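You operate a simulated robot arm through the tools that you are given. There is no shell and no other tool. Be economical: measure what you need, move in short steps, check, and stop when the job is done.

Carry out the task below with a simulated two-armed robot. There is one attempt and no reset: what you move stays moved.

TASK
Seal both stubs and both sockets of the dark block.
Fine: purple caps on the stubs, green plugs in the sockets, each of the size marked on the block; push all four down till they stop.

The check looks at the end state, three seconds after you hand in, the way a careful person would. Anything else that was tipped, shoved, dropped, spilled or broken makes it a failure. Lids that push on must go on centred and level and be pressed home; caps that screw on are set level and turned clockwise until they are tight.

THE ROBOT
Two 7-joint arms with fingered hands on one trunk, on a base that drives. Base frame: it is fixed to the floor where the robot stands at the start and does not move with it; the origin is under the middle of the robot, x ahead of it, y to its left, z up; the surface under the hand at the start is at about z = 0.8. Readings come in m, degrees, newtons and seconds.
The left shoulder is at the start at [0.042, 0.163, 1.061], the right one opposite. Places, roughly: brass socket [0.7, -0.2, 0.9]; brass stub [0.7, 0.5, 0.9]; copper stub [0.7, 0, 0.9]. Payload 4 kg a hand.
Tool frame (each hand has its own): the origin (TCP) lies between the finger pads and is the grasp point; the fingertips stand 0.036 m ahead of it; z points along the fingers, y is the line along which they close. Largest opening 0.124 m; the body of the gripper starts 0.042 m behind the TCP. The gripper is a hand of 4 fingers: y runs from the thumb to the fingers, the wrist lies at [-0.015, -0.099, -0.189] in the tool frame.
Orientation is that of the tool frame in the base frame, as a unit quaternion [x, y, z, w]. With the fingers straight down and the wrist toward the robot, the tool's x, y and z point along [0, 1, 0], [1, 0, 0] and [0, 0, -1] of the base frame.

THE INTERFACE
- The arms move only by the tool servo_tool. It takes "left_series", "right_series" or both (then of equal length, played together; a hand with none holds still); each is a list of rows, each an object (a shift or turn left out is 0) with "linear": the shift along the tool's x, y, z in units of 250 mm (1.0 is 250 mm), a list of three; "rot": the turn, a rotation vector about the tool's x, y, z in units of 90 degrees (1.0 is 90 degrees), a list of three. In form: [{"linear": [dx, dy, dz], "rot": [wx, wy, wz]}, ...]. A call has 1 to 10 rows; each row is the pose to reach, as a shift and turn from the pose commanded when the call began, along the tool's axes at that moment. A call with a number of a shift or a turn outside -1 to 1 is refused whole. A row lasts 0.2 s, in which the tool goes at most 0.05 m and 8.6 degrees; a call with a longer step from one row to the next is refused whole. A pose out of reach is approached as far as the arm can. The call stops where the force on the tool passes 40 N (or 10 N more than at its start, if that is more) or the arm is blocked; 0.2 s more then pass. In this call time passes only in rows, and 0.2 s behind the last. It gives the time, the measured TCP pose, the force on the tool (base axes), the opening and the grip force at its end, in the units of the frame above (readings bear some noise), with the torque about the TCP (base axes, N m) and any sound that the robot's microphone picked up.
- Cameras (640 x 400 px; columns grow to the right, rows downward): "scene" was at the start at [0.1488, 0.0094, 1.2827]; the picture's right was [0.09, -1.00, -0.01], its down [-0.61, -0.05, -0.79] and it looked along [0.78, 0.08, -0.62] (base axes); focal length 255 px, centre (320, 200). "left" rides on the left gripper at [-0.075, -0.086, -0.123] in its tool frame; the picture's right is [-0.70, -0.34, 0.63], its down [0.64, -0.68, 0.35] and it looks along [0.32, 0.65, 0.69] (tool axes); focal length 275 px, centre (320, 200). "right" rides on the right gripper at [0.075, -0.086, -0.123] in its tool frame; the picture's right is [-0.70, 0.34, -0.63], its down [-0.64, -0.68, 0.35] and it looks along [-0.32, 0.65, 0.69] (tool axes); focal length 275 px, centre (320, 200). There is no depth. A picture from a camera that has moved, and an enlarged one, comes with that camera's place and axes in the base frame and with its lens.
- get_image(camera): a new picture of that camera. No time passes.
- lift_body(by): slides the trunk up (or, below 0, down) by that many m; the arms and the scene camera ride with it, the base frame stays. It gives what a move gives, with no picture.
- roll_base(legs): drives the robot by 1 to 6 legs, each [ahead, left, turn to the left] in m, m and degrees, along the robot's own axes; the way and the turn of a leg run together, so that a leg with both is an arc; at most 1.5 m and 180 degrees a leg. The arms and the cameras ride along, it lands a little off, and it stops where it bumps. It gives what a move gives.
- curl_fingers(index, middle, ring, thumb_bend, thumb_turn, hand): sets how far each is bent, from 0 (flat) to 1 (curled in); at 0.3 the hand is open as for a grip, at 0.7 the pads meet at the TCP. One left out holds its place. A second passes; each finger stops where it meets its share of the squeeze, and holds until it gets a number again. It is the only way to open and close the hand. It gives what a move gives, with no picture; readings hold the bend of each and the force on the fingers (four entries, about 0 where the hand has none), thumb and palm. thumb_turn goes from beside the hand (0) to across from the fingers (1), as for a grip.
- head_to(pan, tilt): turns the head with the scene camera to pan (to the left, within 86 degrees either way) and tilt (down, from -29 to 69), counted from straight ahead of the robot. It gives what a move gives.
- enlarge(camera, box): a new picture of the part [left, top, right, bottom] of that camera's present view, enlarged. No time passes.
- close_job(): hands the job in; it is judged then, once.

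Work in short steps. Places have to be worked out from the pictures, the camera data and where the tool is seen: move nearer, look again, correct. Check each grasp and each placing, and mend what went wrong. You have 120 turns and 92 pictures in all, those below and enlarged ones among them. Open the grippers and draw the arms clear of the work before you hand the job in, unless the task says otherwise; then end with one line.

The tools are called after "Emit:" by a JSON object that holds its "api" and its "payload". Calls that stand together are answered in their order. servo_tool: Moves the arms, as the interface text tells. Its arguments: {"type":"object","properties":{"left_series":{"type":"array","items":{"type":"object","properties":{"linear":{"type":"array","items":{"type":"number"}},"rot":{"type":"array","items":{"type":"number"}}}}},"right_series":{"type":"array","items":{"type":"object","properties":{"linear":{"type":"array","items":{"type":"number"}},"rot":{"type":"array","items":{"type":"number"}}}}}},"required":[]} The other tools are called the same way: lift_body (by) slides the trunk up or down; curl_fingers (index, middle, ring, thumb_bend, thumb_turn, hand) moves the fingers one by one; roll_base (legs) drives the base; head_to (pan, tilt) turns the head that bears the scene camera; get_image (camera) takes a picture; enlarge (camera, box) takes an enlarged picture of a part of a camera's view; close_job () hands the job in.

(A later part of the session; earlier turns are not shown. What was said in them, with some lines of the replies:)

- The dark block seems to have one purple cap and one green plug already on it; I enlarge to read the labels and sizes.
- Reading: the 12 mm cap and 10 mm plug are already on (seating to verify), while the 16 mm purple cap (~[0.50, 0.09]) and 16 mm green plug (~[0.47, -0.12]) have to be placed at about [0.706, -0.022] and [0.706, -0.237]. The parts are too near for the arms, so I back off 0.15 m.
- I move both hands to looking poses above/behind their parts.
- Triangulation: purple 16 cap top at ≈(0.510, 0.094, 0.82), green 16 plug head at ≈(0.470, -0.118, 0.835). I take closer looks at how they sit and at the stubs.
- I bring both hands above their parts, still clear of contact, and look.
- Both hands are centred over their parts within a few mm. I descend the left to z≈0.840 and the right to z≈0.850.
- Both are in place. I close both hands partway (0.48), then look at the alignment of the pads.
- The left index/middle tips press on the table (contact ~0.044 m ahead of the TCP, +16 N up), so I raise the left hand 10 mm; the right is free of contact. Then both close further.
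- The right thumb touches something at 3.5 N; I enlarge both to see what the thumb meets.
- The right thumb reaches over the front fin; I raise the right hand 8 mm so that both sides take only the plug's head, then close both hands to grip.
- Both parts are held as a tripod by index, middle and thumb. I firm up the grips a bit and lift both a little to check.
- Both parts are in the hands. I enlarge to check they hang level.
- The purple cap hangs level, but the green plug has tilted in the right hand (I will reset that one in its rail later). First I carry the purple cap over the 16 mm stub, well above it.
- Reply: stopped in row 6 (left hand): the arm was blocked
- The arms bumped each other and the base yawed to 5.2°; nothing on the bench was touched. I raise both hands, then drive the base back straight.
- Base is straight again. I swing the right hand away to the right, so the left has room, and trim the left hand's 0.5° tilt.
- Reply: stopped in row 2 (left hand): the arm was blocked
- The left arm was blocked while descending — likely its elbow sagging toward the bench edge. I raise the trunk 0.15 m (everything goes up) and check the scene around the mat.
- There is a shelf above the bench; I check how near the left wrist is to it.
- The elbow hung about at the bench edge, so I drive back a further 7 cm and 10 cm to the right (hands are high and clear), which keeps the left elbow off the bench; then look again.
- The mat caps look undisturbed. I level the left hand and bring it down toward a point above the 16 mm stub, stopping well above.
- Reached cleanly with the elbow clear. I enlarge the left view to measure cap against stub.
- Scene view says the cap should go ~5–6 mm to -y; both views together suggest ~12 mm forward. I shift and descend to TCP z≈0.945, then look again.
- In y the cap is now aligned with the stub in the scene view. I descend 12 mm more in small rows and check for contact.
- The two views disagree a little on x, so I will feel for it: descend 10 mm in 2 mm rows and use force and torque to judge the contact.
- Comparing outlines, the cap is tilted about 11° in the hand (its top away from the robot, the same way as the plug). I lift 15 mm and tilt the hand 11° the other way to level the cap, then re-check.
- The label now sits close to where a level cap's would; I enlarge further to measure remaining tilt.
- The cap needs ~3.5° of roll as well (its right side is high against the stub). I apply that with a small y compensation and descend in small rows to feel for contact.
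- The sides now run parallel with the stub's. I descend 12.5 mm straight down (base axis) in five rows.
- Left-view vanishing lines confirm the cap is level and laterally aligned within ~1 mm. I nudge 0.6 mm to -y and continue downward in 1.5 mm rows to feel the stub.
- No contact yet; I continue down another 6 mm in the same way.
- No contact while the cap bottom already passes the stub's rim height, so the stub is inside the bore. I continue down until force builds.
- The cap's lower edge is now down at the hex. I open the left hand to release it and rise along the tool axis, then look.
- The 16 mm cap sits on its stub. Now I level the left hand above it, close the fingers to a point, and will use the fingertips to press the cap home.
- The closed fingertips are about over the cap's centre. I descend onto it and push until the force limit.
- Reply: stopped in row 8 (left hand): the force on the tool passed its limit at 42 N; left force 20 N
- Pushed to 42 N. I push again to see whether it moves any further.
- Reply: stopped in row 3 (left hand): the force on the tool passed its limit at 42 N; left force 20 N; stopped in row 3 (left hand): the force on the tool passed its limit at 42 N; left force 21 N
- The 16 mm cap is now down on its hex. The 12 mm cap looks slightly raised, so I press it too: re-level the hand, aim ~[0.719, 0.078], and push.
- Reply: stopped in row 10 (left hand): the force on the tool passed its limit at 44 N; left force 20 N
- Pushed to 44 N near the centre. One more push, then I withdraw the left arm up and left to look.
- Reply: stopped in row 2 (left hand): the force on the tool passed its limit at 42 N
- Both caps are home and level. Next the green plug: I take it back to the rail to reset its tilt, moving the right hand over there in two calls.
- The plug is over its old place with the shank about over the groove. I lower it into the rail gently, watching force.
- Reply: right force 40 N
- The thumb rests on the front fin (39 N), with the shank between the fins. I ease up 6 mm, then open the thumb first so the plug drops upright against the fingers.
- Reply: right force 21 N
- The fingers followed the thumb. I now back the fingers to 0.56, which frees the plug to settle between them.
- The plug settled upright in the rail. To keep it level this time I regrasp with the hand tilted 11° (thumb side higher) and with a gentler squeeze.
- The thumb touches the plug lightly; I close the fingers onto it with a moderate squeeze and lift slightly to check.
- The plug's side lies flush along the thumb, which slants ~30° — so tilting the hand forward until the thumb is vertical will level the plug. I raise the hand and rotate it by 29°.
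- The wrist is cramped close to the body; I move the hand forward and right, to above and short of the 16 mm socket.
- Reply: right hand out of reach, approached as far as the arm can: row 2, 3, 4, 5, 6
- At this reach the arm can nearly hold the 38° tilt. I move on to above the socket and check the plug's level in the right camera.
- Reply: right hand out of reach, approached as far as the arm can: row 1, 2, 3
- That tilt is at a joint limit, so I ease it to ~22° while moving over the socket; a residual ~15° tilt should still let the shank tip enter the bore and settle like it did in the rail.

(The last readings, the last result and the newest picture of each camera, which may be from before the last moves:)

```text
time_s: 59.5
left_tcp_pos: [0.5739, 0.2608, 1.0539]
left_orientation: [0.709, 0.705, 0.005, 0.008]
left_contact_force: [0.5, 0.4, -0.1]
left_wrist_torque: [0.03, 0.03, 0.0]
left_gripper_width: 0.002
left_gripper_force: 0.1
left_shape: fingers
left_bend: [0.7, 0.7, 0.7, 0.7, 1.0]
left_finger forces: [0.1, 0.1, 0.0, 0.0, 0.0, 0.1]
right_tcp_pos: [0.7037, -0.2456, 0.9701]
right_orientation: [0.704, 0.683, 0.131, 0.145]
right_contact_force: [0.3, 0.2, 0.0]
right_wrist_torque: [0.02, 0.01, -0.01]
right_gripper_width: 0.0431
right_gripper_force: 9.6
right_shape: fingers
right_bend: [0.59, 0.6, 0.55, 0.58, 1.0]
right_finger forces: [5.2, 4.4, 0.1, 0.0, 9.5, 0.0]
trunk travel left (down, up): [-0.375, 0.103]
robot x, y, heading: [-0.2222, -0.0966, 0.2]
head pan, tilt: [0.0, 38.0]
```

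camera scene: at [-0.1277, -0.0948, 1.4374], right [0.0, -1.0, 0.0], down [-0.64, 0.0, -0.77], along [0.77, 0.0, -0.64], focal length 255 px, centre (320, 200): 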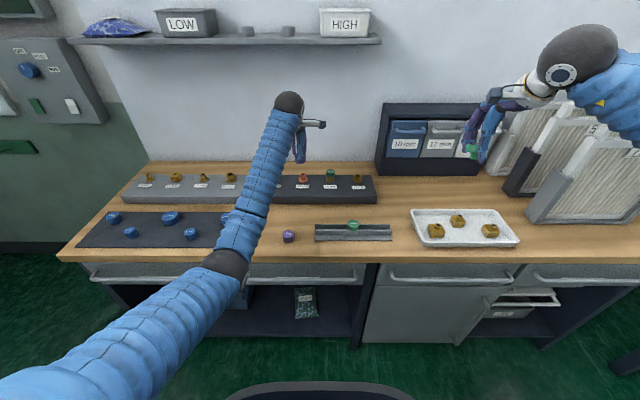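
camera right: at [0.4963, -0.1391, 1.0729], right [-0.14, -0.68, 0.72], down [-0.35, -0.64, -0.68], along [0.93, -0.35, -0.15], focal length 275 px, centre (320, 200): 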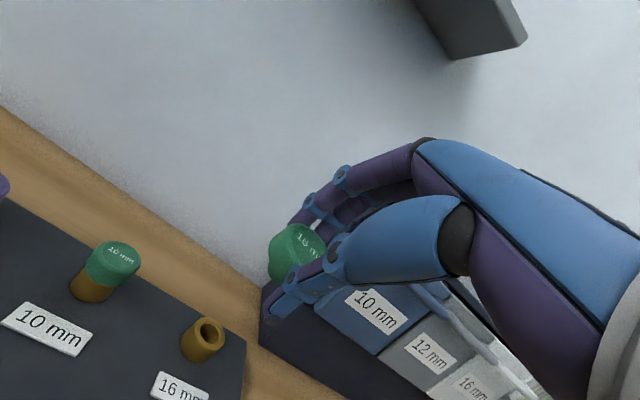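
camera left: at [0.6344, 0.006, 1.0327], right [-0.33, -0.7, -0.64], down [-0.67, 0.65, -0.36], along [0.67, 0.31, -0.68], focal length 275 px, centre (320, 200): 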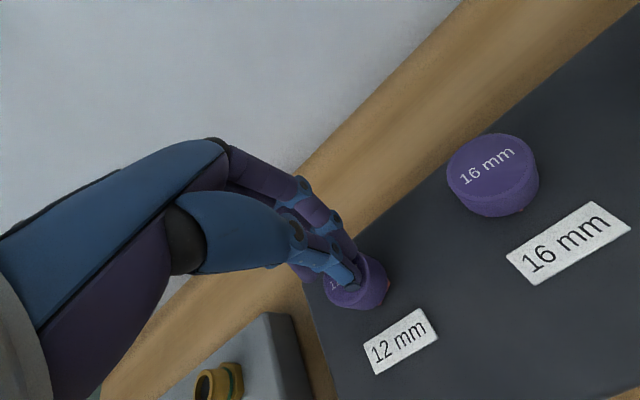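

Reached exactly. I try 5° more tilt here, then look from scene and right camera.

Emit:
{"api": "servo_tool", "payload": {"right_series": [{"linear": [0, 0, 0], "rot": [-0.06, 0, 0.02]}]}}

Emit:
{"api": "enlarge", "payload": {"camera": "scene", "box": [340, 145, 404, 185]}}

Emit:
{"api": "enlarge", "payload": {"camera": "right", "box": [180, 190, 360, 330]}}

```text
time_s: 59.9
left_tcp_pos: [0.5725, 0.2592, 1.0536]
left_orientation: [0.709, 0.705, 0.006, 0.009]
left_contact_force: [1.0, 0.4, 0.1]
left_wrist_torque: [0.01, 0.02, 0.0]
left_gripper_width: 0.0018
left_gripper_force: 0.0
left_shape: fingers
left_bend: [0.7, 0.7, 0.7, 0.7, 1.0]
left_finger forces: [0.0, 0.0, 0.0, 0.1, 0.1, 0.0]
right_tcp_pos: [0.703, -0.2465, 0.9709]
right_orientation: [0.707, 0.665, 0.168, 0.175]
right_contact_force: [0.4, -0.8, -1.3]
right_wrist_torque: [0.0, 0.02, 0.01]
right_gripper_width: 0.0431
right_gripper_force: 9.8
right_shape: fingers
right_bend: [0.59, 0.6, 0.55, 0.58, 1.0]
right_finger forces: [5.2, 4.4, 0.1, 0.0, 9.5, 0.1]
trunk travel left (down, up): [-0.375, 0.103]
robot x, y, heading: [-0.2153, -0.0942, 0.2]
head pan, tilt: [0.0, 38.0]
```

```text
10.00 times, centred on (372, 165) of scene
camera zoom: at [-0.1269, -0.0962, 1.4373], right [0.0, -1.0, 0.0], down [-0.64, 0.0, -0.77], along [0.77, 0.0, -0.64], focal length 2549 px, centre (-200, 550)
```

zoom: 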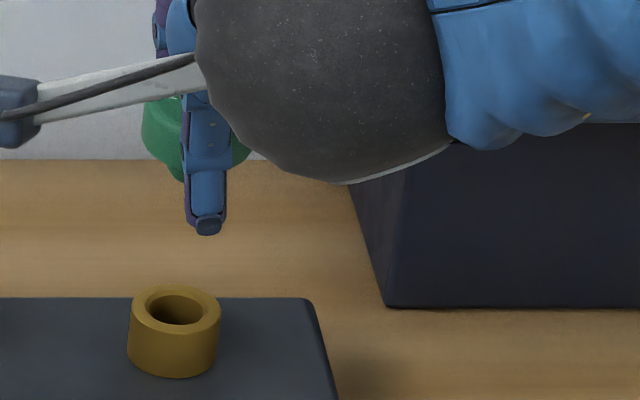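

```text
2.86 times, centred on (270, 260) of right
camera zoom: at [0.5763, -0.1641, 1.0378], right [-0.04, -0.7, 0.72], down [-0.48, -0.62, -0.63], along [0.88, -0.37, -0.31], focal length 786 px, centre (463, 29)
```

zoom: 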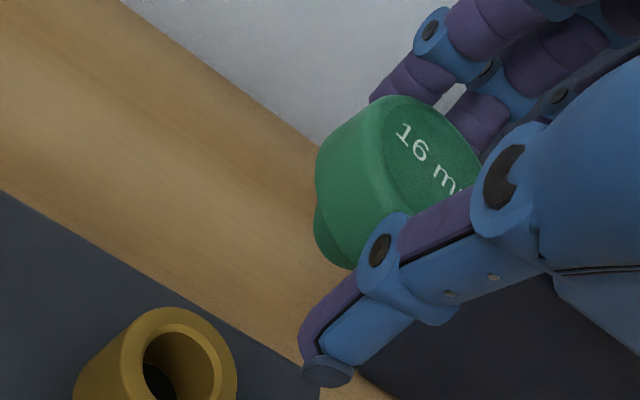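

The plug is centred in y over the socket, with ~15° residual tilt. I try 10° more hand tilt here.

Emit:
{"api": "servo_tool", "payload": {"right_series": [{"linear": [0, 0, 0], "rot": [-0.055, 0, 0]}, {"linear": [0, 0, 0], "rot": [-0.11, 0, 0]}]}}

```text
time_s: 60.5
left_tcp_pos: [0.571, 0.2665, 1.0538]
left_orientation: [0.708, 0.706, 0.004, 0.01]
left_contact_force: [0.0, 1.5, 0.5]
left_wrist_torque: [-0.07, -0.04, 0.01]
left_gripper_width: 0.0019
left_gripper_force: 0.0
left_shape: fingers
left_bend: [0.7, 0.7, 0.7, 0.7, 1.0]
left_finger forces: [0.0, 0.0, 0.0, 0.0, 0.1, 0.0]
right_tcp_pos: [0.6965, -0.235, 0.9741]
right_orientation: [0.697, 0.65, 0.203, 0.226]
right_contact_force: [-0.1, 0.1, 0.3]
right_wrist_torque: [-0.04, -0.04, -0.04]
right_gripper_width: 0.0431
right_gripper_force: 9.6
right_shape: fingers
right_bend: [0.59, 0.6, 0.55, 0.58, 1.0]
right_finger forces: [5.2, 4.2, 0.1, 0.1, 9.5, 0.0]
right hand out of reach, approached as far as the arm can: row 2
trunk travel left (down, up): [-0.375, 0.103]
robot x, y, heading: [-0.2195, -0.0943, 0.1]
head pan, tilt: [0.0, 38.0]
```

I got ~35°, just beyond reach. I settle for ~33° and descend to put the shank tip ~10 mm above the rim (rim estimated at [0.718, -0.245, 0.867]).

Emit:
{"api": "servo_tool", "payload": {"right_series": [{"linear": [0.004, -0.06, 0.072], "rot": [0.055, 0, 0]}, {"linear": [0.004, -0.12, 0.145], "rot": [0.055, 0, 0]}]}}

```text
time_s: 61.0
left_tcp_pos: [0.5735, 0.2608, 1.0544]
left_orientation: [0.709, 0.705, 0.006, 0.008]
left_contact_force: [0.4, -0.1, 0.0]
left_wrist_torque: [-0.04, -0.01, 0.01]
left_gripper_width: 0.0019
left_gripper_force: 0.0
left_shape: fingers
left_bend: [0.7, 0.7, 0.7, 0.7, 1.0]
left_finger forces: [0.0, 0.0, 0.0, 0.0, 0.0, 0.0]
right_tcp_pos: [0.6941, -0.2378, 0.924]
right_orientation: [0.707, 0.657, 0.175, 0.193]
right_contact_force: [0.7, -0.1, 0.6]
right_wrist_torque: [0.03, 0.0, 0.03]
right_gripper_width: 0.0432
right_gripper_force: 9.6
right_shape: fingers
right_bend: [0.59, 0.6, 0.55, 0.58, 1.0]
right_finger forces: [5.1, 4.2, 0.0, 0.1, 9.4, 0.0]
trunk travel left (down, up): [-0.375, 0.103]
robot x, y, heading: [-0.2157, -0.0963, 0.4]
head pan, tilt: [0.0, 38.0]
```

Commanded pose had reset to the measured one; I correct to x≈0.7035, y≈-0.2455, z≈0.918 and look with both cameras.

Emit:
{"api": "servo_tool", "payload": {"right_series": [{"linear": [-0.028, 0.022, 0.041]}]}}

Emit:
{"api": "enlarge", "payload": {"camera": "right", "box": [200, 200, 340, 320]}}

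Emit:
{"api": "enlarge", "payload": {"camera": "scene", "box": [340, 150, 388, 180]}}

```text
time_s: 61.5
left_tcp_pos: [0.5732, 0.26, 1.053]
left_orientation: [0.708, 0.706, 0.007, 0.008]
left_contact_force: [0.2, 0.0, -0.2]
left_wrist_torque: [0.01, 0.0, -0.02]
left_gripper_width: 0.0018
left_gripper_force: 0.1
left_shape: fingers
left_bend: [0.7, 0.7, 0.7, 0.7, 1.0]
left_finger forces: [0.0, 0.1, 0.0, 0.0, 0.0, 0.0]
right_tcp_pos: [0.7044, -0.2454, 0.9178]
right_orientation: [0.707, 0.658, 0.175, 0.193]
right_contact_force: [0.1, 0.1, -0.1]
right_wrist_torque: [0.02, 0.01, -0.02]
right_gripper_width: 0.0431
right_gripper_force: 9.1
right_shape: fingers
right_bend: [0.59, 0.6, 0.55, 0.58, 1.0]
right_finger forces: [5.1, 4.3, 0.1, 0.1, 9.4, 0.1]
trunk travel left (down, up): [-0.375, 0.103]
robot x, y, heading: [-0.2188, -0.0908, -0.0]
head pan, tilt: [0.0, 38.0]
```

```text
3.33 times, centred on (270, 260) of right
camera zoom: at [0.5743, -0.1611, 0.9794], right [-0.08, -0.69, 0.72], down [-0.46, -0.62, -0.64], along [0.88, -0.38, -0.27], focal length 918 px, centre (487, 0)
```

zoom: 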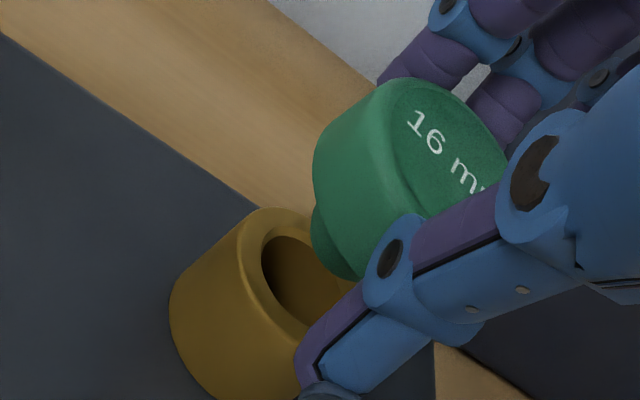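

```text
13.33 times, centred on (364, 165) of scene
camera zoom: at [-0.1271, -0.0953, 1.4373], right [0.0, -1.0, 0.0], down [-0.64, 0.0, -0.77], along [0.77, 0.0, -0.64], focal length 3399 px, centre (-267, 667)
```

zoom: 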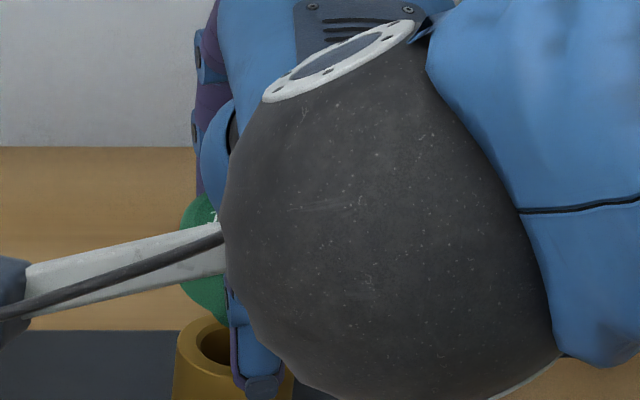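

The tip is ~10 mm above the rim and ~6 mm too far forward, ~2 mm too far right. I correct that and lower 16 mm in steps, watching force.

Emit:
{"api": "servo_tool", "payload": {"right_series": [{"linear": [0.006, -0.023, -0.0135]}, {"linear": [0.006, -0.035, 0.0072]}, {"linear": [0.006, -0.043, 0.021]}, {"linear": [0.006, -0.049, 0.0314]}, {"linear": [0.006, -0.055, 0.0417]}]}}

```text
time_s: 62.6
left_tcp_pos: [0.5727, 0.2612, 1.0534]
left_orientation: [0.709, 0.706, 0.008, 0.009]
left_contact_force: [0.2, -0.2, 0.1]
left_wrist_torque: [0.01, -0.01, 0.0]
left_gripper_width: 0.0017
left_gripper_force: 0.0
left_shape: fingers
left_bend: [0.7, 0.7, 0.7, 0.7, 1.0]
left_finger forces: [0.0, 0.0, 0.1, 0.0, 0.0, 0.0]
right_tcp_pos: [0.6973, -0.2441, 0.9031]
right_orientation: [0.707, 0.657, 0.177, 0.194]
right_contact_force: [5.9, 0.1, 8.3]
right_wrist_torque: [0.01, -0.34, 0.01]
right_gripper_width: 0.0427
right_gripper_force: 9.4
right_shape: fingers
right_bend: [0.57, 0.58, 0.55, 0.59, 1.0]
right_finger forces: [7.2, 6.1, 0.0, 0.1, 6.2, 0.0]
trunk travel left (down, up): [-0.375, 0.103]
robot x, y, heading: [-0.219, -0.0943, 0.2]
head pan, tilt: [0.0, 38.0]
```

Contact pushes forward and up (5.9, 8.3 N): the slanted shank bears on the near rim. I look with the right camera.

Emit:
{"api": "enlarge", "payload": {"camera": "right", "box": [200, 200, 340, 320]}}

```text
3.33 times, centred on (270, 260) of right
camera zoom: at [0.5674, -0.1593, 0.9657], right [-0.08, -0.69, 0.72], down [-0.46, -0.62, -0.64], along [0.88, -0.38, -0.27], focal length 918 px, centre (487, 0)
```

zoom: 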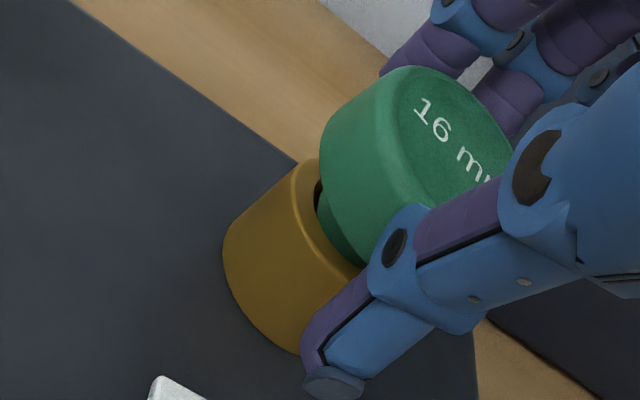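

The shank is inside the socket mouth. I nudge 3 mm toward the robot and down (righting the plug), then ease the thumb so the fingers push the head upright.

Emit:
{"api": "servo_tool", "payload": {"right_series": [{"linear": [0, -0.0164, 0.0044]}]}}

Emit:
{"api": "curl_fingers", "payload": {"hand": "right", "thumb_bend": 0.53}}

Emit:
{"api": "enlarge", "payload": {"camera": "right", "box": [200, 200, 340, 320]}}

```text
time_s: 63.0
left_tcp_pos: [0.574, 0.2618, 1.0562]
left_orientation: [0.709, 0.705, 0.007, 0.01]
left_contact_force: [-0.4, 0.3, -0.2]
left_wrist_torque: [-0.05, -0.02, -0.06]
left_gripper_width: 0.002
left_gripper_force: 0.1
left_shape: fingers
left_bend: [0.7, 0.7, 0.7, 0.7, 1.0]
left_finger forces: [0.0, 0.0, 0.0, 0.0, 0.0, 0.0]
right_tcp_pos: [0.6954, -0.2436, 0.9023]
right_orientation: [0.706, 0.657, 0.177, 0.195]
right_contact_force: [11.6, -2.4, 14.1]
right_wrist_torque: [-0.03, -0.7, -0.01]
right_gripper_width: 0.042
right_gripper_force: 9.4
right_shape: fingers
right_bend: [0.56, 0.57, 0.55, 0.6, 1.0]
right_finger forces: [8.4, 7.9, 0.0, 0.0, 2.5, 0.0]
trunk travel left (down, up): [-0.375, 0.103]
robot x, y, heading: [-0.2177, -0.0958, 0.5]
head pan, tilt: [0.0, 38.0]
```

```text
time_s: 64.0
left_tcp_pos: [0.5718, 0.2611, 1.0536]
left_orientation: [0.709, 0.705, 0.007, 0.01]
left_contact_force: [-0.2, -0.1, 0.0]
left_wrist_torque: [0.03, 0.02, 0.03]
left_gripper_width: 0.0022
left_gripper_force: 0.2
left_shape: fingers
left_bend: [0.7, 0.7, 0.7, 0.7, 1.0]
left_finger forces: [0.0, 0.2, 0.0, 0.0, 0.1, 0.0]
right_tcp_pos: [0.6931, -0.2437, 0.8986]
right_orientation: [0.707, 0.658, 0.176, 0.193]
right_contact_force: [0.5, 0.7, -0.1]
right_wrist_torque: [-0.01, 0.01, -0.02]
right_gripper_width: 0.0429
right_gripper_force: 3.0
right_shape: fingers
right_bend: [0.61, 0.63, 0.55, 0.53, 1.0]
right_finger forces: [2.3, 0.4, 0.0, 0.0, 2.7, 0.0]
trunk travel left (down, up): [-0.375, 0.103]
robot x, y, heading: [-0.2165, -0.0959, 0.5]
head pan, tilt: [0.0, 38.0]
```

```text
3.33 times, centred on (270, 260) of right
camera zoom: at [0.5639, -0.159, 0.9611], right [-0.08, -0.69, 0.72], down [-0.46, -0.62, -0.64], along [0.88, -0.38, -0.27], focal length 918 px, centre (487, 0)
```

zoom: 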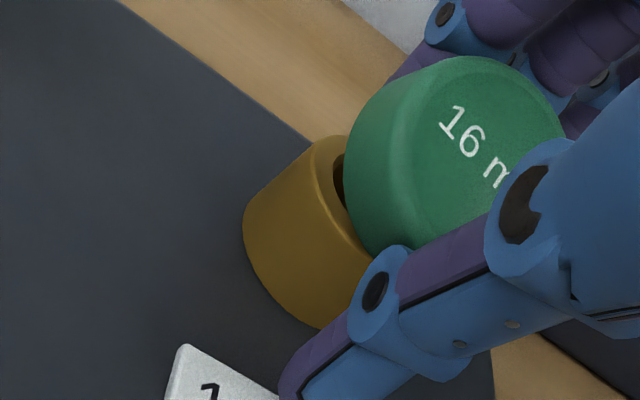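

The plug now sits nearly upright in the socket. I open the hand wide and rise straight up.

Emit:
{"api": "curl_fingers", "payload": {"hand": "right", "index": 0.42, "middle": 0.42, "ring": 0.42, "thumb_bend": 0.45}}

Emit:
{"api": "servo_tool", "payload": {"right_series": [{"linear": [0, 0.05, -0.086]}, {"linear": [0, 0.12, -0.207]}, {"linear": [0, 0.2, -0.345]}]}}

Emit:
{"api": "get_image", "payload": {"camera": "right"}}

```text
time_s: 65.0
left_tcp_pos: [0.572, 0.2604, 1.0542]
left_orientation: [0.709, 0.705, 0.007, 0.01]
left_contact_force: [0.3, -0.3, -0.2]
left_wrist_torque: [0.01, 0.02, -0.03]
left_gripper_width: 0.0018
left_gripper_force: 0.1
left_shape: fingers
left_bend: [0.7, 0.7, 0.7, 0.7, 1.0]
left_finger forces: [0.0, 0.1, 0.0, 0.0, 0.1, 0.0]
right_tcp_pos: [0.6938, -0.2431, 0.8994]
right_orientation: [0.707, 0.657, 0.175, 0.193]
right_contact_force: [0.5, -0.3, 6.5]
right_wrist_torque: [0.02, 0.14, 0.02]
right_gripper_width: 0.0797
right_gripper_force: 3.1
right_shape: fingers
right_bend: [0.42, 0.42, 0.42, 0.45, 1.0]
right_finger forces: [0.0, 0.1, 0.0, 0.0, 5.7, 0.0]
trunk travel left (down, up): [-0.375, 0.103]
robot x, y, heading: [-0.2155, -0.0986, 0.2]
head pan, tilt: [0.0, 38.0]
```

```text
time_s: 65.8
left_tcp_pos: [0.5712, 0.2612, 1.0552]
left_orientation: [0.709, 0.705, 0.007, 0.009]
left_contact_force: [-0.3, -0.3, 0.0]
left_wrist_torque: [0.02, 0.0, -0.02]
left_gripper_width: 0.0017
left_gripper_force: 0.1
left_shape: fingers
left_bend: [0.7, 0.7, 0.7, 0.7, 1.0]
left_finger forces: [0.0, 0.0, 0.1, 0.0, 0.0, 0.1]
right_tcp_pos: [0.6935, -0.2437, 0.9985]
right_orientation: [0.707, 0.658, 0.176, 0.193]
right_contact_force: [0.2, -0.3, -0.5]
right_wrist_torque: [0.0, 0.01, -0.01]
right_gripper_width: 0.0819
right_gripper_force: 0.0
right_shape: fingers
right_bend: [0.42, 0.42, 0.42, 0.45, 0.99]
right_finger forces: [0.0, 0.0, 0.0, 0.1, 0.1, 0.0]
trunk travel left (down, up): [-0.375, 0.103]
robot x, y, heading: [-0.22, -0.0935, 0.2]
head pan, tilt: [0.0, 38.0]
```

```text
4 pictures are left
camera right: at [0.5639, -0.1588, 1.0605], right [-0.08, -0.69, 0.72], down [-0.46, -0.62, -0.64], along [0.88, -0.38, -0.27], focal length 275 px, centre (320, 200)
```

right: 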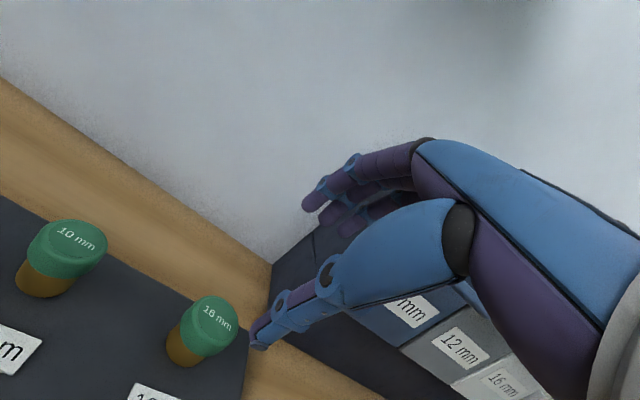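

The plug is seated upright in the socket mouth. I close the right hand, level it, and bring the tips over the plug (TCP x≈0.722 because the thumb tip, which touches first, lies ~7 mm nearer).

Emit:
{"api": "servo_tool", "payload": {"right_series": [{"linear": [0.001, 0.025, 0.014], "rot": [0.084, 0.004, -0.011]}, {"linear": [0.0025, 0.049, 0.028], "rot": [0.168, 0.008, -0.022]}, {"linear": [0.004, 0.074, 0.043], "rot": [0.252, 0.012, -0.033]}, {"linear": [0.005, 0.098, 0.057], "rot": [0.336, 0.0155, -0.0445]}]}}

Emit:
{"api": "curl_fingers", "payload": {"hand": "right", "index": 0.7, "middle": 0.7, "ring": 0.7, "thumb_bend": 0.7}}

```text
time_s: 66.8
left_tcp_pos: [0.5717, 0.2603, 1.0535]
left_orientation: [0.709, 0.705, 0.006, 0.009]
left_contact_force: [0.2, -0.5, -0.3]
left_wrist_torque: [-0.06, 0.02, -0.01]
left_gripper_width: 0.0019
left_gripper_force: 0.1
left_shape: fingers
left_bend: [0.7, 0.7, 0.7, 0.7, 1.0]
left_finger forces: [0.1, 0.0, 0.0, 0.0, 0.0, 0.1]
right_tcp_pos: [0.7214, -0.2442, 0.9977]
right_orientation: [0.707, 0.707, 0.0, 0.0]
right_contact_force: [0.1, 0.1, 0.8]
right_wrist_torque: [0.0, 0.02, -0.01]
right_gripper_width: 0.0817
right_gripper_force: 0.1
right_shape: fingers
right_bend: [0.42, 0.42, 0.42, 0.45, 0.99]
right_finger forces: [0.0, 0.0, 0.0, 0.0, 0.1, 0.0]
trunk travel left (down, up): [-0.375, 0.103]
robot x, y, heading: [-0.2187, -0.0948, 0.4]
head pan, tilt: [0.0, 38.0]
```

```text
time_s: 67.8
left_tcp_pos: [0.5738, 0.2606, 1.0542]
left_orientation: [0.71, 0.705, 0.007, 0.009]
left_contact_force: [-0.2, 0.6, 0.1]
left_wrist_torque: [0.02, 0.01, -0.01]
left_gripper_width: 0.0019
left_gripper_force: 0.1
left_shape: fingers
left_bend: [0.7, 0.7, 0.7, 0.7, 1.0]
left_finger forces: [0.0, 0.1, 0.0, 0.0, 0.1, 0.0]
right_tcp_pos: [0.7221, -0.2432, 0.9982]
right_orientation: [0.708, 0.706, 0.0, 0.0]
right_contact_force: [0.7, 0.0, -0.3]
right_wrist_torque: [0.01, 0.01, 0.0]
right_gripper_width: 0.0019
right_gripper_force: 0.0
right_shape: fingers
right_bend: [0.7, 0.7, 0.7, 0.7, 1.0]
right_finger forces: [0.0, 0.0, 0.0, 0.1, 0.0, 0.1]
trunk travel left (down, up): [-0.375, 0.103]
robot x, y, heading: [-0.2181, -0.0994, 0.3]
head pan, tilt: [0.0, 38.0]
```

Level and closed. I descend onto the 16 mm plug and push until the force limit.

Emit:
{"api": "servo_tool", "payload": {"right_series": [{"linear": [0, 0, 0.12]}, {"linear": [0, 0, 0.22]}, {"linear": [0, 0, 0.25]}, {"linear": [0, 0, 0.27]}, {"linear": [0, 0, 0.29]}, {"linear": [0, 0, 0.31]}, {"linear": [0, 0, 0.33]}, {"linear": [0, 0, 0.35]}, {"linear": [0, 0, 0.37]}, {"linear": [0, 0, 0.39]}]}}

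Emit:
{"api": "servo_tool", "payload": {"right_series": [{"linear": [0, 0, 0.01]}, {"linear": [0, 0, 0.02]}, {"linear": [0, 0, 0.03]}, {"linear": [0, 0, 0.04]}, {"linear": [0, 0, 0.05]}]}}

```text
time_s: 69.9
left_tcp_pos: [0.5724, 0.2611, 1.0538]
left_orientation: [0.709, 0.705, 0.008, 0.009]
left_contact_force: [-0.2, -0.2, -0.5]
left_wrist_torque: [0.0, 0.02, 0.0]
left_gripper_width: 0.0019
left_gripper_force: 0.0
left_shape: fingers
left_bend: [0.7, 0.7, 0.7, 0.7, 1.0]
left_finger forces: [0.0, 0.1, 0.0, 0.0, 0.0, 0.0]
right_tcp_pos: [0.7253, -0.2438, 0.9165]
right_orientation: [0.708, 0.707, 0.006, 0.003]
right_contact_force: [-5.5, 0.2, 19.3]
right_wrist_torque: [-0.04, 0.32, 0.02]
right_gripper_width: 0.002
right_gripper_force: 10.4
right_shape: fingers
right_bend: [0.71, 0.7, 0.7, 0.69, 1.0]
right_finger forces: [2.9, 1.1, 0.1, 0.0, 16.1, 0.1]
trunk travel left (down, up): [-0.375, 0.103]
robot x, y, heading: [-0.2167, -0.0953, 0.4]
head pan, tilt: [0.0, 38.0]
stopped in row 10 (right hand): the force on the tool passed its limit at 44 N (the readings are from after the stop); the commanded pose is now the measured one
```

```text
time_s: 70.5
left_tcp_pos: [0.5709, 0.2602, 1.0537]
left_orientation: [0.709, 0.705, 0.006, 0.009]
left_contact_force: [0.7, 0.2, -0.2]
left_wrist_torque: [-0.04, 0.0, -0.01]
left_gripper_width: 0.0019
left_gripper_force: 0.1
left_shape: fingers
left_bend: [0.7, 0.7, 0.7, 0.7, 1.0]
left_finger forces: [0.0, 0.0, 0.0, 0.0, 0.0, 0.0]
right_tcp_pos: [0.727, -0.2425, 0.9186]
right_orientation: [0.708, 0.706, 0.008, 0.004]
right_contact_force: [-6.2, -0.7, 20.2]
right_wrist_torque: [-0.06, 0.43, 0.03]
right_gripper_width: 0.0032
right_gripper_force: 9.9
right_shape: fingers
right_bend: [0.7, 0.7, 0.7, 0.69, 1.0]
right_finger forces: [2.4, 1.0, 0.0, 0.1, 16.5, 0.0]
trunk travel left (down, up): [-0.375, 0.103]
robot x, y, heading: [-0.2189, -0.0943, 0.3]
head pan, tilt: [0.0, 38.0]
stopped in row 2 (right hand): the force on the tool passed its limit at 42 N (the readings are from after the stop); the commanded pose is now the measured one
```

The 16 mm plug stopped at its expected seated height. I rise, move over to the 10 mm plug (y≈-0.135), re-levelling the hand.

Emit:
{"api": "servo_tool", "payload": {"right_series": [{"linear": [0, 0, -0.16]}, {"linear": [0, -0.01, -0.32]}, {"linear": [0.15, -0.02, -0.32], "rot": [0.01, -0.003, 0]}, {"linear": [0.3, -0.024, -0.32], "rot": [0.01, -0.003, 0]}, {"linear": [0.434, -0.024, -0.32], "rot": [0.01, -0.003, 0]}]}}

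Emit:
{"api": "enlarge", "payload": {"camera": "right", "box": [160, 150, 400, 300]}}

```text
time_s: 71.7
left_tcp_pos: [0.5724, 0.2617, 1.0529]
left_orientation: [0.71, 0.704, 0.006, 0.008]
left_contact_force: [0.8, -0.5, 0.3]
left_wrist_torque: [-0.02, 0.04, 0.03]
left_gripper_width: 0.002
left_gripper_force: 0.0
left_shape: fingers
left_bend: [0.7, 0.7, 0.7, 0.7, 1.0]
left_finger forces: [0.1, 0.0, 0.1, 0.1, 0.0, 0.0]
right_tcp_pos: [0.7201, -0.1356, 0.9933]
right_orientation: [0.708, 0.706, -0.001, 0.0]
right_contact_force: [0.2, 0.2, 0.1]
right_wrist_torque: [0.04, 0.01, 0.0]
right_gripper_width: 0.0019
right_gripper_force: 0.1
right_shape: fingers
right_bend: [0.7, 0.7, 0.7, 0.7, 1.0]
right_finger forces: [0.0, 0.0, 0.0, 0.0, 0.1, 0.0]
trunk travel left (down, up): [-0.375, 0.103]
robot x, y, heading: [-0.2159, -0.091, 0.1]
head pan, tilt: [0.0, 38.0]
```

```text
2.67 times, centred on (280, 225) of right
camera zoom: at [0.6359, -0.0605, 1.1166], right [0.34, -0.7, 0.63], down [-0.69, -0.64, -0.34], along [0.65, -0.32, -0.69], focal length 734 px, centre (427, 133)
```

zoom: 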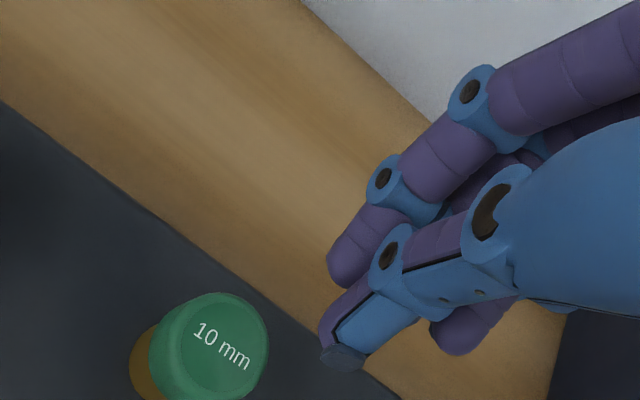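

The 10 mm plug's top is at about [0.718, -0.132]. I shift by +4 mm x, +3 mm y and press down.

Emit:
{"api": "servo_tool", "payload": {"right_series": [{"linear": [0.012, 0.014, 0.1]}, {"linear": [0.012, 0.014, 0.2]}, {"linear": [0.012, 0.014, 0.23]}, {"linear": [0.012, 0.014, 0.25]}, {"linear": [0.012, 0.014, 0.27]}, {"linear": [0.012, 0.014, 0.29]}, {"linear": [0.012, 0.014, 0.31]}, {"linear": [0.012, 0.014, 0.33]}, {"linear": [0.012, 0.014, 0.35]}, {"linear": [0.012, 0.014, 0.37]}]}}

Emit:
{"api": "servo_tool", "payload": {"right_series": [{"linear": [0, 0, 0.01]}, {"linear": [0, 0, 0.02]}, {"linear": [0, 0, 0.03]}, {"linear": [0, 0, 0.04]}, {"linear": [0, 0, 0.05]}]}}

```text
time_s: 73.7
left_tcp_pos: [0.5723, 0.2609, 1.0545]
left_orientation: [0.71, 0.704, 0.007, 0.009]
left_contact_force: [0.1, 0.7, 0.2]
left_wrist_torque: [0.0, 0.0, -0.03]
left_gripper_width: 0.0019
left_gripper_force: 0.0
left_shape: fingers
left_bend: [0.7, 0.7, 0.7, 0.7, 1.0]
left_finger forces: [0.1, 0.0, 0.0, 0.1, 0.0, 0.0]
right_tcp_pos: [0.7249, -0.1322, 0.9165]
right_orientation: [0.708, 0.706, 0.007, 0.001]
right_contact_force: [-5.7, -0.8, 20.5]
right_wrist_torque: [-0.07, 0.35, 0.02]
right_gripper_width: 0.0017
right_gripper_force: 10.3
right_shape: fingers
right_bend: [0.71, 0.7, 0.7, 0.69, 1.0]
right_finger forces: [2.9, 1.3, 0.1, 0.0, 16.6, 0.0]
trunk travel left (down, up): [-0.375, 0.103]
robot x, y, heading: [-0.2174, -0.0918, 0.2]
head pan, tilt: [0.0, 38.0]
stopped in row 10 (right hand): the force on the tool passed its limit at 45 N (the readings are from after the stop); the commanded pose is now the measured one
```

```text
time_s: 74.3
left_tcp_pos: [0.5713, 0.2605, 1.0536]
left_orientation: [0.71, 0.704, 0.007, 0.009]
left_contact_force: [0.1, 0.2, -0.6]
left_wrist_torque: [0.01, 0.01, 0.03]
left_gripper_width: 0.0022
left_gripper_force: 0.1
left_shape: fingers
left_bend: [0.7, 0.7, 0.7, 0.7, 1.0]
left_finger forces: [0.1, 0.0, 0.0, 0.0, 0.0, 0.0]
right_tcp_pos: [0.7272, -0.1306, 0.9186]
right_orientation: [0.708, 0.706, 0.008, 0.001]
right_contact_force: [-5.9, -1.5, 20.4]
right_wrist_torque: [-0.01, 0.42, 0.04]
right_gripper_width: 0.0029
right_gripper_force: 9.5
right_shape: fingers
right_bend: [0.7, 0.7, 0.7, 0.69, 1.0]
right_finger forces: [2.4, 1.0, 0.0, 0.0, 16.2, 0.1]
trunk travel left (down, up): [-0.375, 0.103]
robot x, y, heading: [-0.2167, -0.0986, 0.1]
head pan, tilt: [0.0, 38.0]
stopped in row 3 (right hand): the force on the tool passed its limit at 42 N (the readings are from after the stop); the commanded pose is now the measured one
```

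Same stop height as the 16 mm plug, so both are home. I withdraw the right arm up and to the right and inspect all four.

Emit:
{"api": "servo_tool", "payload": {"right_series": [{"linear": [0, 0, -0.18]}, {"linear": [0, 0, -0.36]}, {"linear": [-0.08, -0.12, -0.45]}, {"linear": [-0.2, -0.24, -0.5]}, {"linear": [-0.32, -0.36, -0.5]}, {"linear": [-0.44, -0.48, -0.5]}, {"linear": [-0.56, -0.6, -0.5]}, {"linear": [-0.72, -0.68, -0.5]}, {"linear": [-0.88, -0.72, -0.5]}]}}

Emit:
{"api": "enlarge", "payload": {"camera": "scene", "box": [265, 145, 395, 215]}}

```text
time_s: 76.3
left_tcp_pos: [0.5719, 0.2603, 1.0557]
left_orientation: [0.709, 0.705, 0.007, 0.009]
left_contact_force: [0.7, 0.4, -0.1]
left_wrist_torque: [0.03, 0.01, 0.0]
left_gripper_width: 0.0018
left_gripper_force: 0.0
left_shape: fingers
left_bend: [0.7, 0.7, 0.7, 0.7, 1.0]
left_finger forces: [0.0, 0.0, 0.0, 0.1, 0.0, 0.0]
right_tcp_pos: [0.544, -0.3513, 1.0361]
right_orientation: [0.708, 0.706, 0.007, 0.001]
right_contact_force: [-0.6, 1.3, 0.6]
right_wrist_torque: [0.04, -0.01, 0.01]
right_gripper_width: 0.0018
right_gripper_force: 0.0
right_shape: fingers
right_bend: [0.7, 0.7, 0.7, 0.7, 1.0]
right_finger forces: [0.0, 0.0, 0.1, 0.0, 0.0, 0.0]
trunk travel left (down, up): [-0.375, 0.103]
robot x, y, heading: [-0.2167, -0.0959, 0.1]
head pan, tilt: [0.0, 38.0]
```

```text
4.92 times, centred on (330, 180) of scene
camera zoom: at [-0.1284, -0.0959, 1.4375], right [0.0, -1.0, 0.0], down [-0.64, 0.0, -0.77], along [0.77, 0.0, -0.64], focal length 1255 px, centre (271, 298)
```

zoom: 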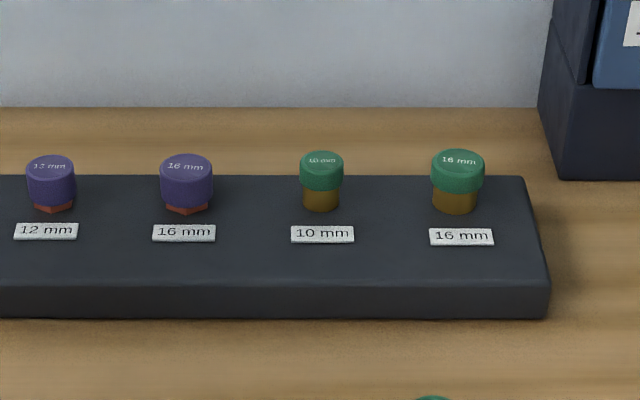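

All four look sealed; I take one closer look at the two plugs for level.

Emit:
{"api": "enlarge", "payload": {"camera": "scene", "box": [318, 160, 382, 200]}}

```text
10.00 times, centred on (350, 180) of scene
camera zoom: at [-0.1284, -0.0959, 1.4375], right [0.0, -1.0, 0.0], down [-0.64, 0.0, -0.77], along [0.77, 0.0, -0.64], focal length 2549 px, centre (20, 400)
```

zoom: 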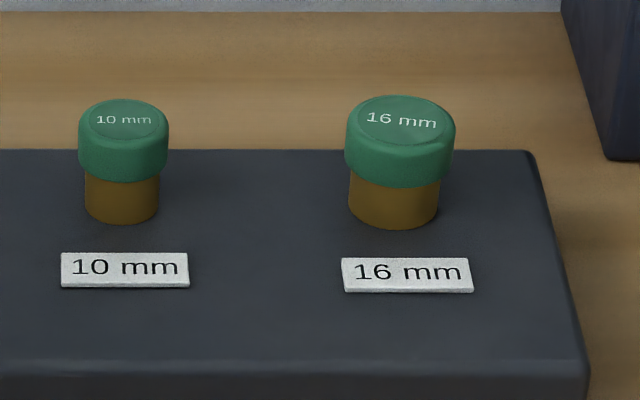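

Both plugs sit flush and level. I open both hands (clear of the work) and take a last overall look.

Emit:
{"api": "curl_fingers", "payload": {"hand": "right", "index": 0.3, "middle": 0.3, "ring": 0.3, "thumb_bend": 0.3}}

Emit:
{"api": "curl_fingers", "payload": {"hand": "left", "index": 0.3, "middle": 0.3, "ring": 0.3, "thumb_bend": 0.3}}

Emit:
{"api": "get_image", "payload": {"camera": "scene"}}

```text
time_s: 77.3
left_tcp_pos: [0.5726, 0.2602, 1.0537]
left_orientation: [0.71, 0.705, 0.007, 0.009]
left_contact_force: [0.8, -0.3, -0.2]
left_wrist_torque: [-0.02, 0.04, -0.03]
left_gripper_width: 0.002
left_gripper_force: 0.1
left_shape: fingers
left_bend: [0.7, 0.7, 0.7, 0.7, 1.0]
left_finger forces: [0.0, 0.1, 0.0, 0.1, 0.0, 0.0]
right_tcp_pos: [0.5453, -0.3507, 1.0349]
right_orientation: [0.708, 0.706, 0.006, 0.001]
right_contact_force: [0.4, -0.5, -0.3]
right_wrist_torque: [-0.01, 0.01, -0.04]
right_gripper_width: 0.1229
right_gripper_force: 0.1
right_shape: fingers
right_bend: [0.3, 0.3, 0.3, 0.3, 0.98]
right_finger forces: [0.0, 0.0, 0.1, 0.1, 0.1, 0.0]
trunk travel left (down, up): [-0.375, 0.103]
robot x, y, heading: [-0.2139, -0.0967, 0.1]
head pan, tilt: [0.0, 38.0]
```

```text
time_s: 78.3
left_tcp_pos: [0.5738, 0.2605, 1.0541]
left_orientation: [0.71, 0.704, 0.007, 0.01]
left_contact_force: [-0.1, 0.5, -0.4]
left_wrist_torque: [0.02, 0.04, -0.01]
left_gripper_width: 0.1231
left_gripper_force: 0.0
left_shape: fingers
left_bend: [0.3, 0.3, 0.3, 0.3, 0.98]
left_finger forces: [0.0, 0.0, 0.1, 0.1, 0.0, 0.0]
right_tcp_pos: [0.5449, -0.3515, 1.0355]
right_orientation: [0.708, 0.706, 0.006, 0.002]
right_contact_force: [-0.2, 0.4, 0.0]
right_wrist_torque: [0.0, -0.05, 0.01]
right_gripper_width: 0.1227
right_gripper_force: 0.0
right_shape: fingers
right_bend: [0.3, 0.3, 0.3, 0.3, 0.98]
right_finger forces: [0.0, 0.1, 0.0, 0.1, 0.1, 0.0]
trunk travel left (down, up): [-0.375, 0.103]
robot x, y, heading: [-0.2174, -0.0957, 0.4]
head pan, tilt: [0.0, 38.0]
```

```text
0 pictures are left
camera scene: at [-0.1278, -0.0949, 1.4375], right [0.0, -1.0, 0.0], down [-0.64, 0.0, -0.77], along [0.77, 0.0, -0.64], focal length 255 px, centre (320, 200)
```

scene: 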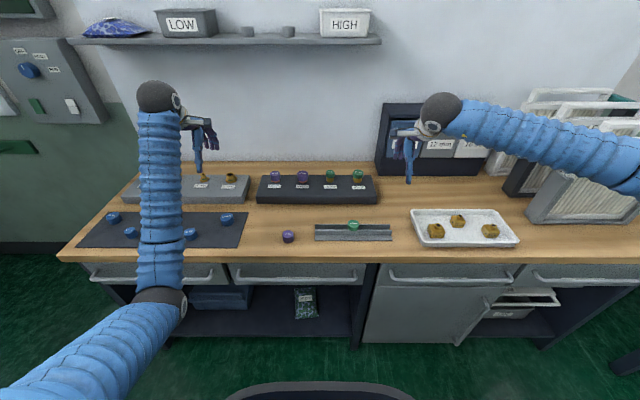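

The overall view shows all four sealed, and the caps on the mat, the other parts and the shelf look undisturbed. The arms are clear of the work and the hands are open, so I hand the job in.

Emit:
{"api": "close_job", "payload": {}}

```text
The job is handed in.
```

The dark block is sealed and handed in: purple 12 mm and 16 mm caps are on the stubs, and green 10 mm and 16 mm plugs are in the sockets. All four were pressed until they stopped, at just over 40 N, and look level and flush in the pictures.
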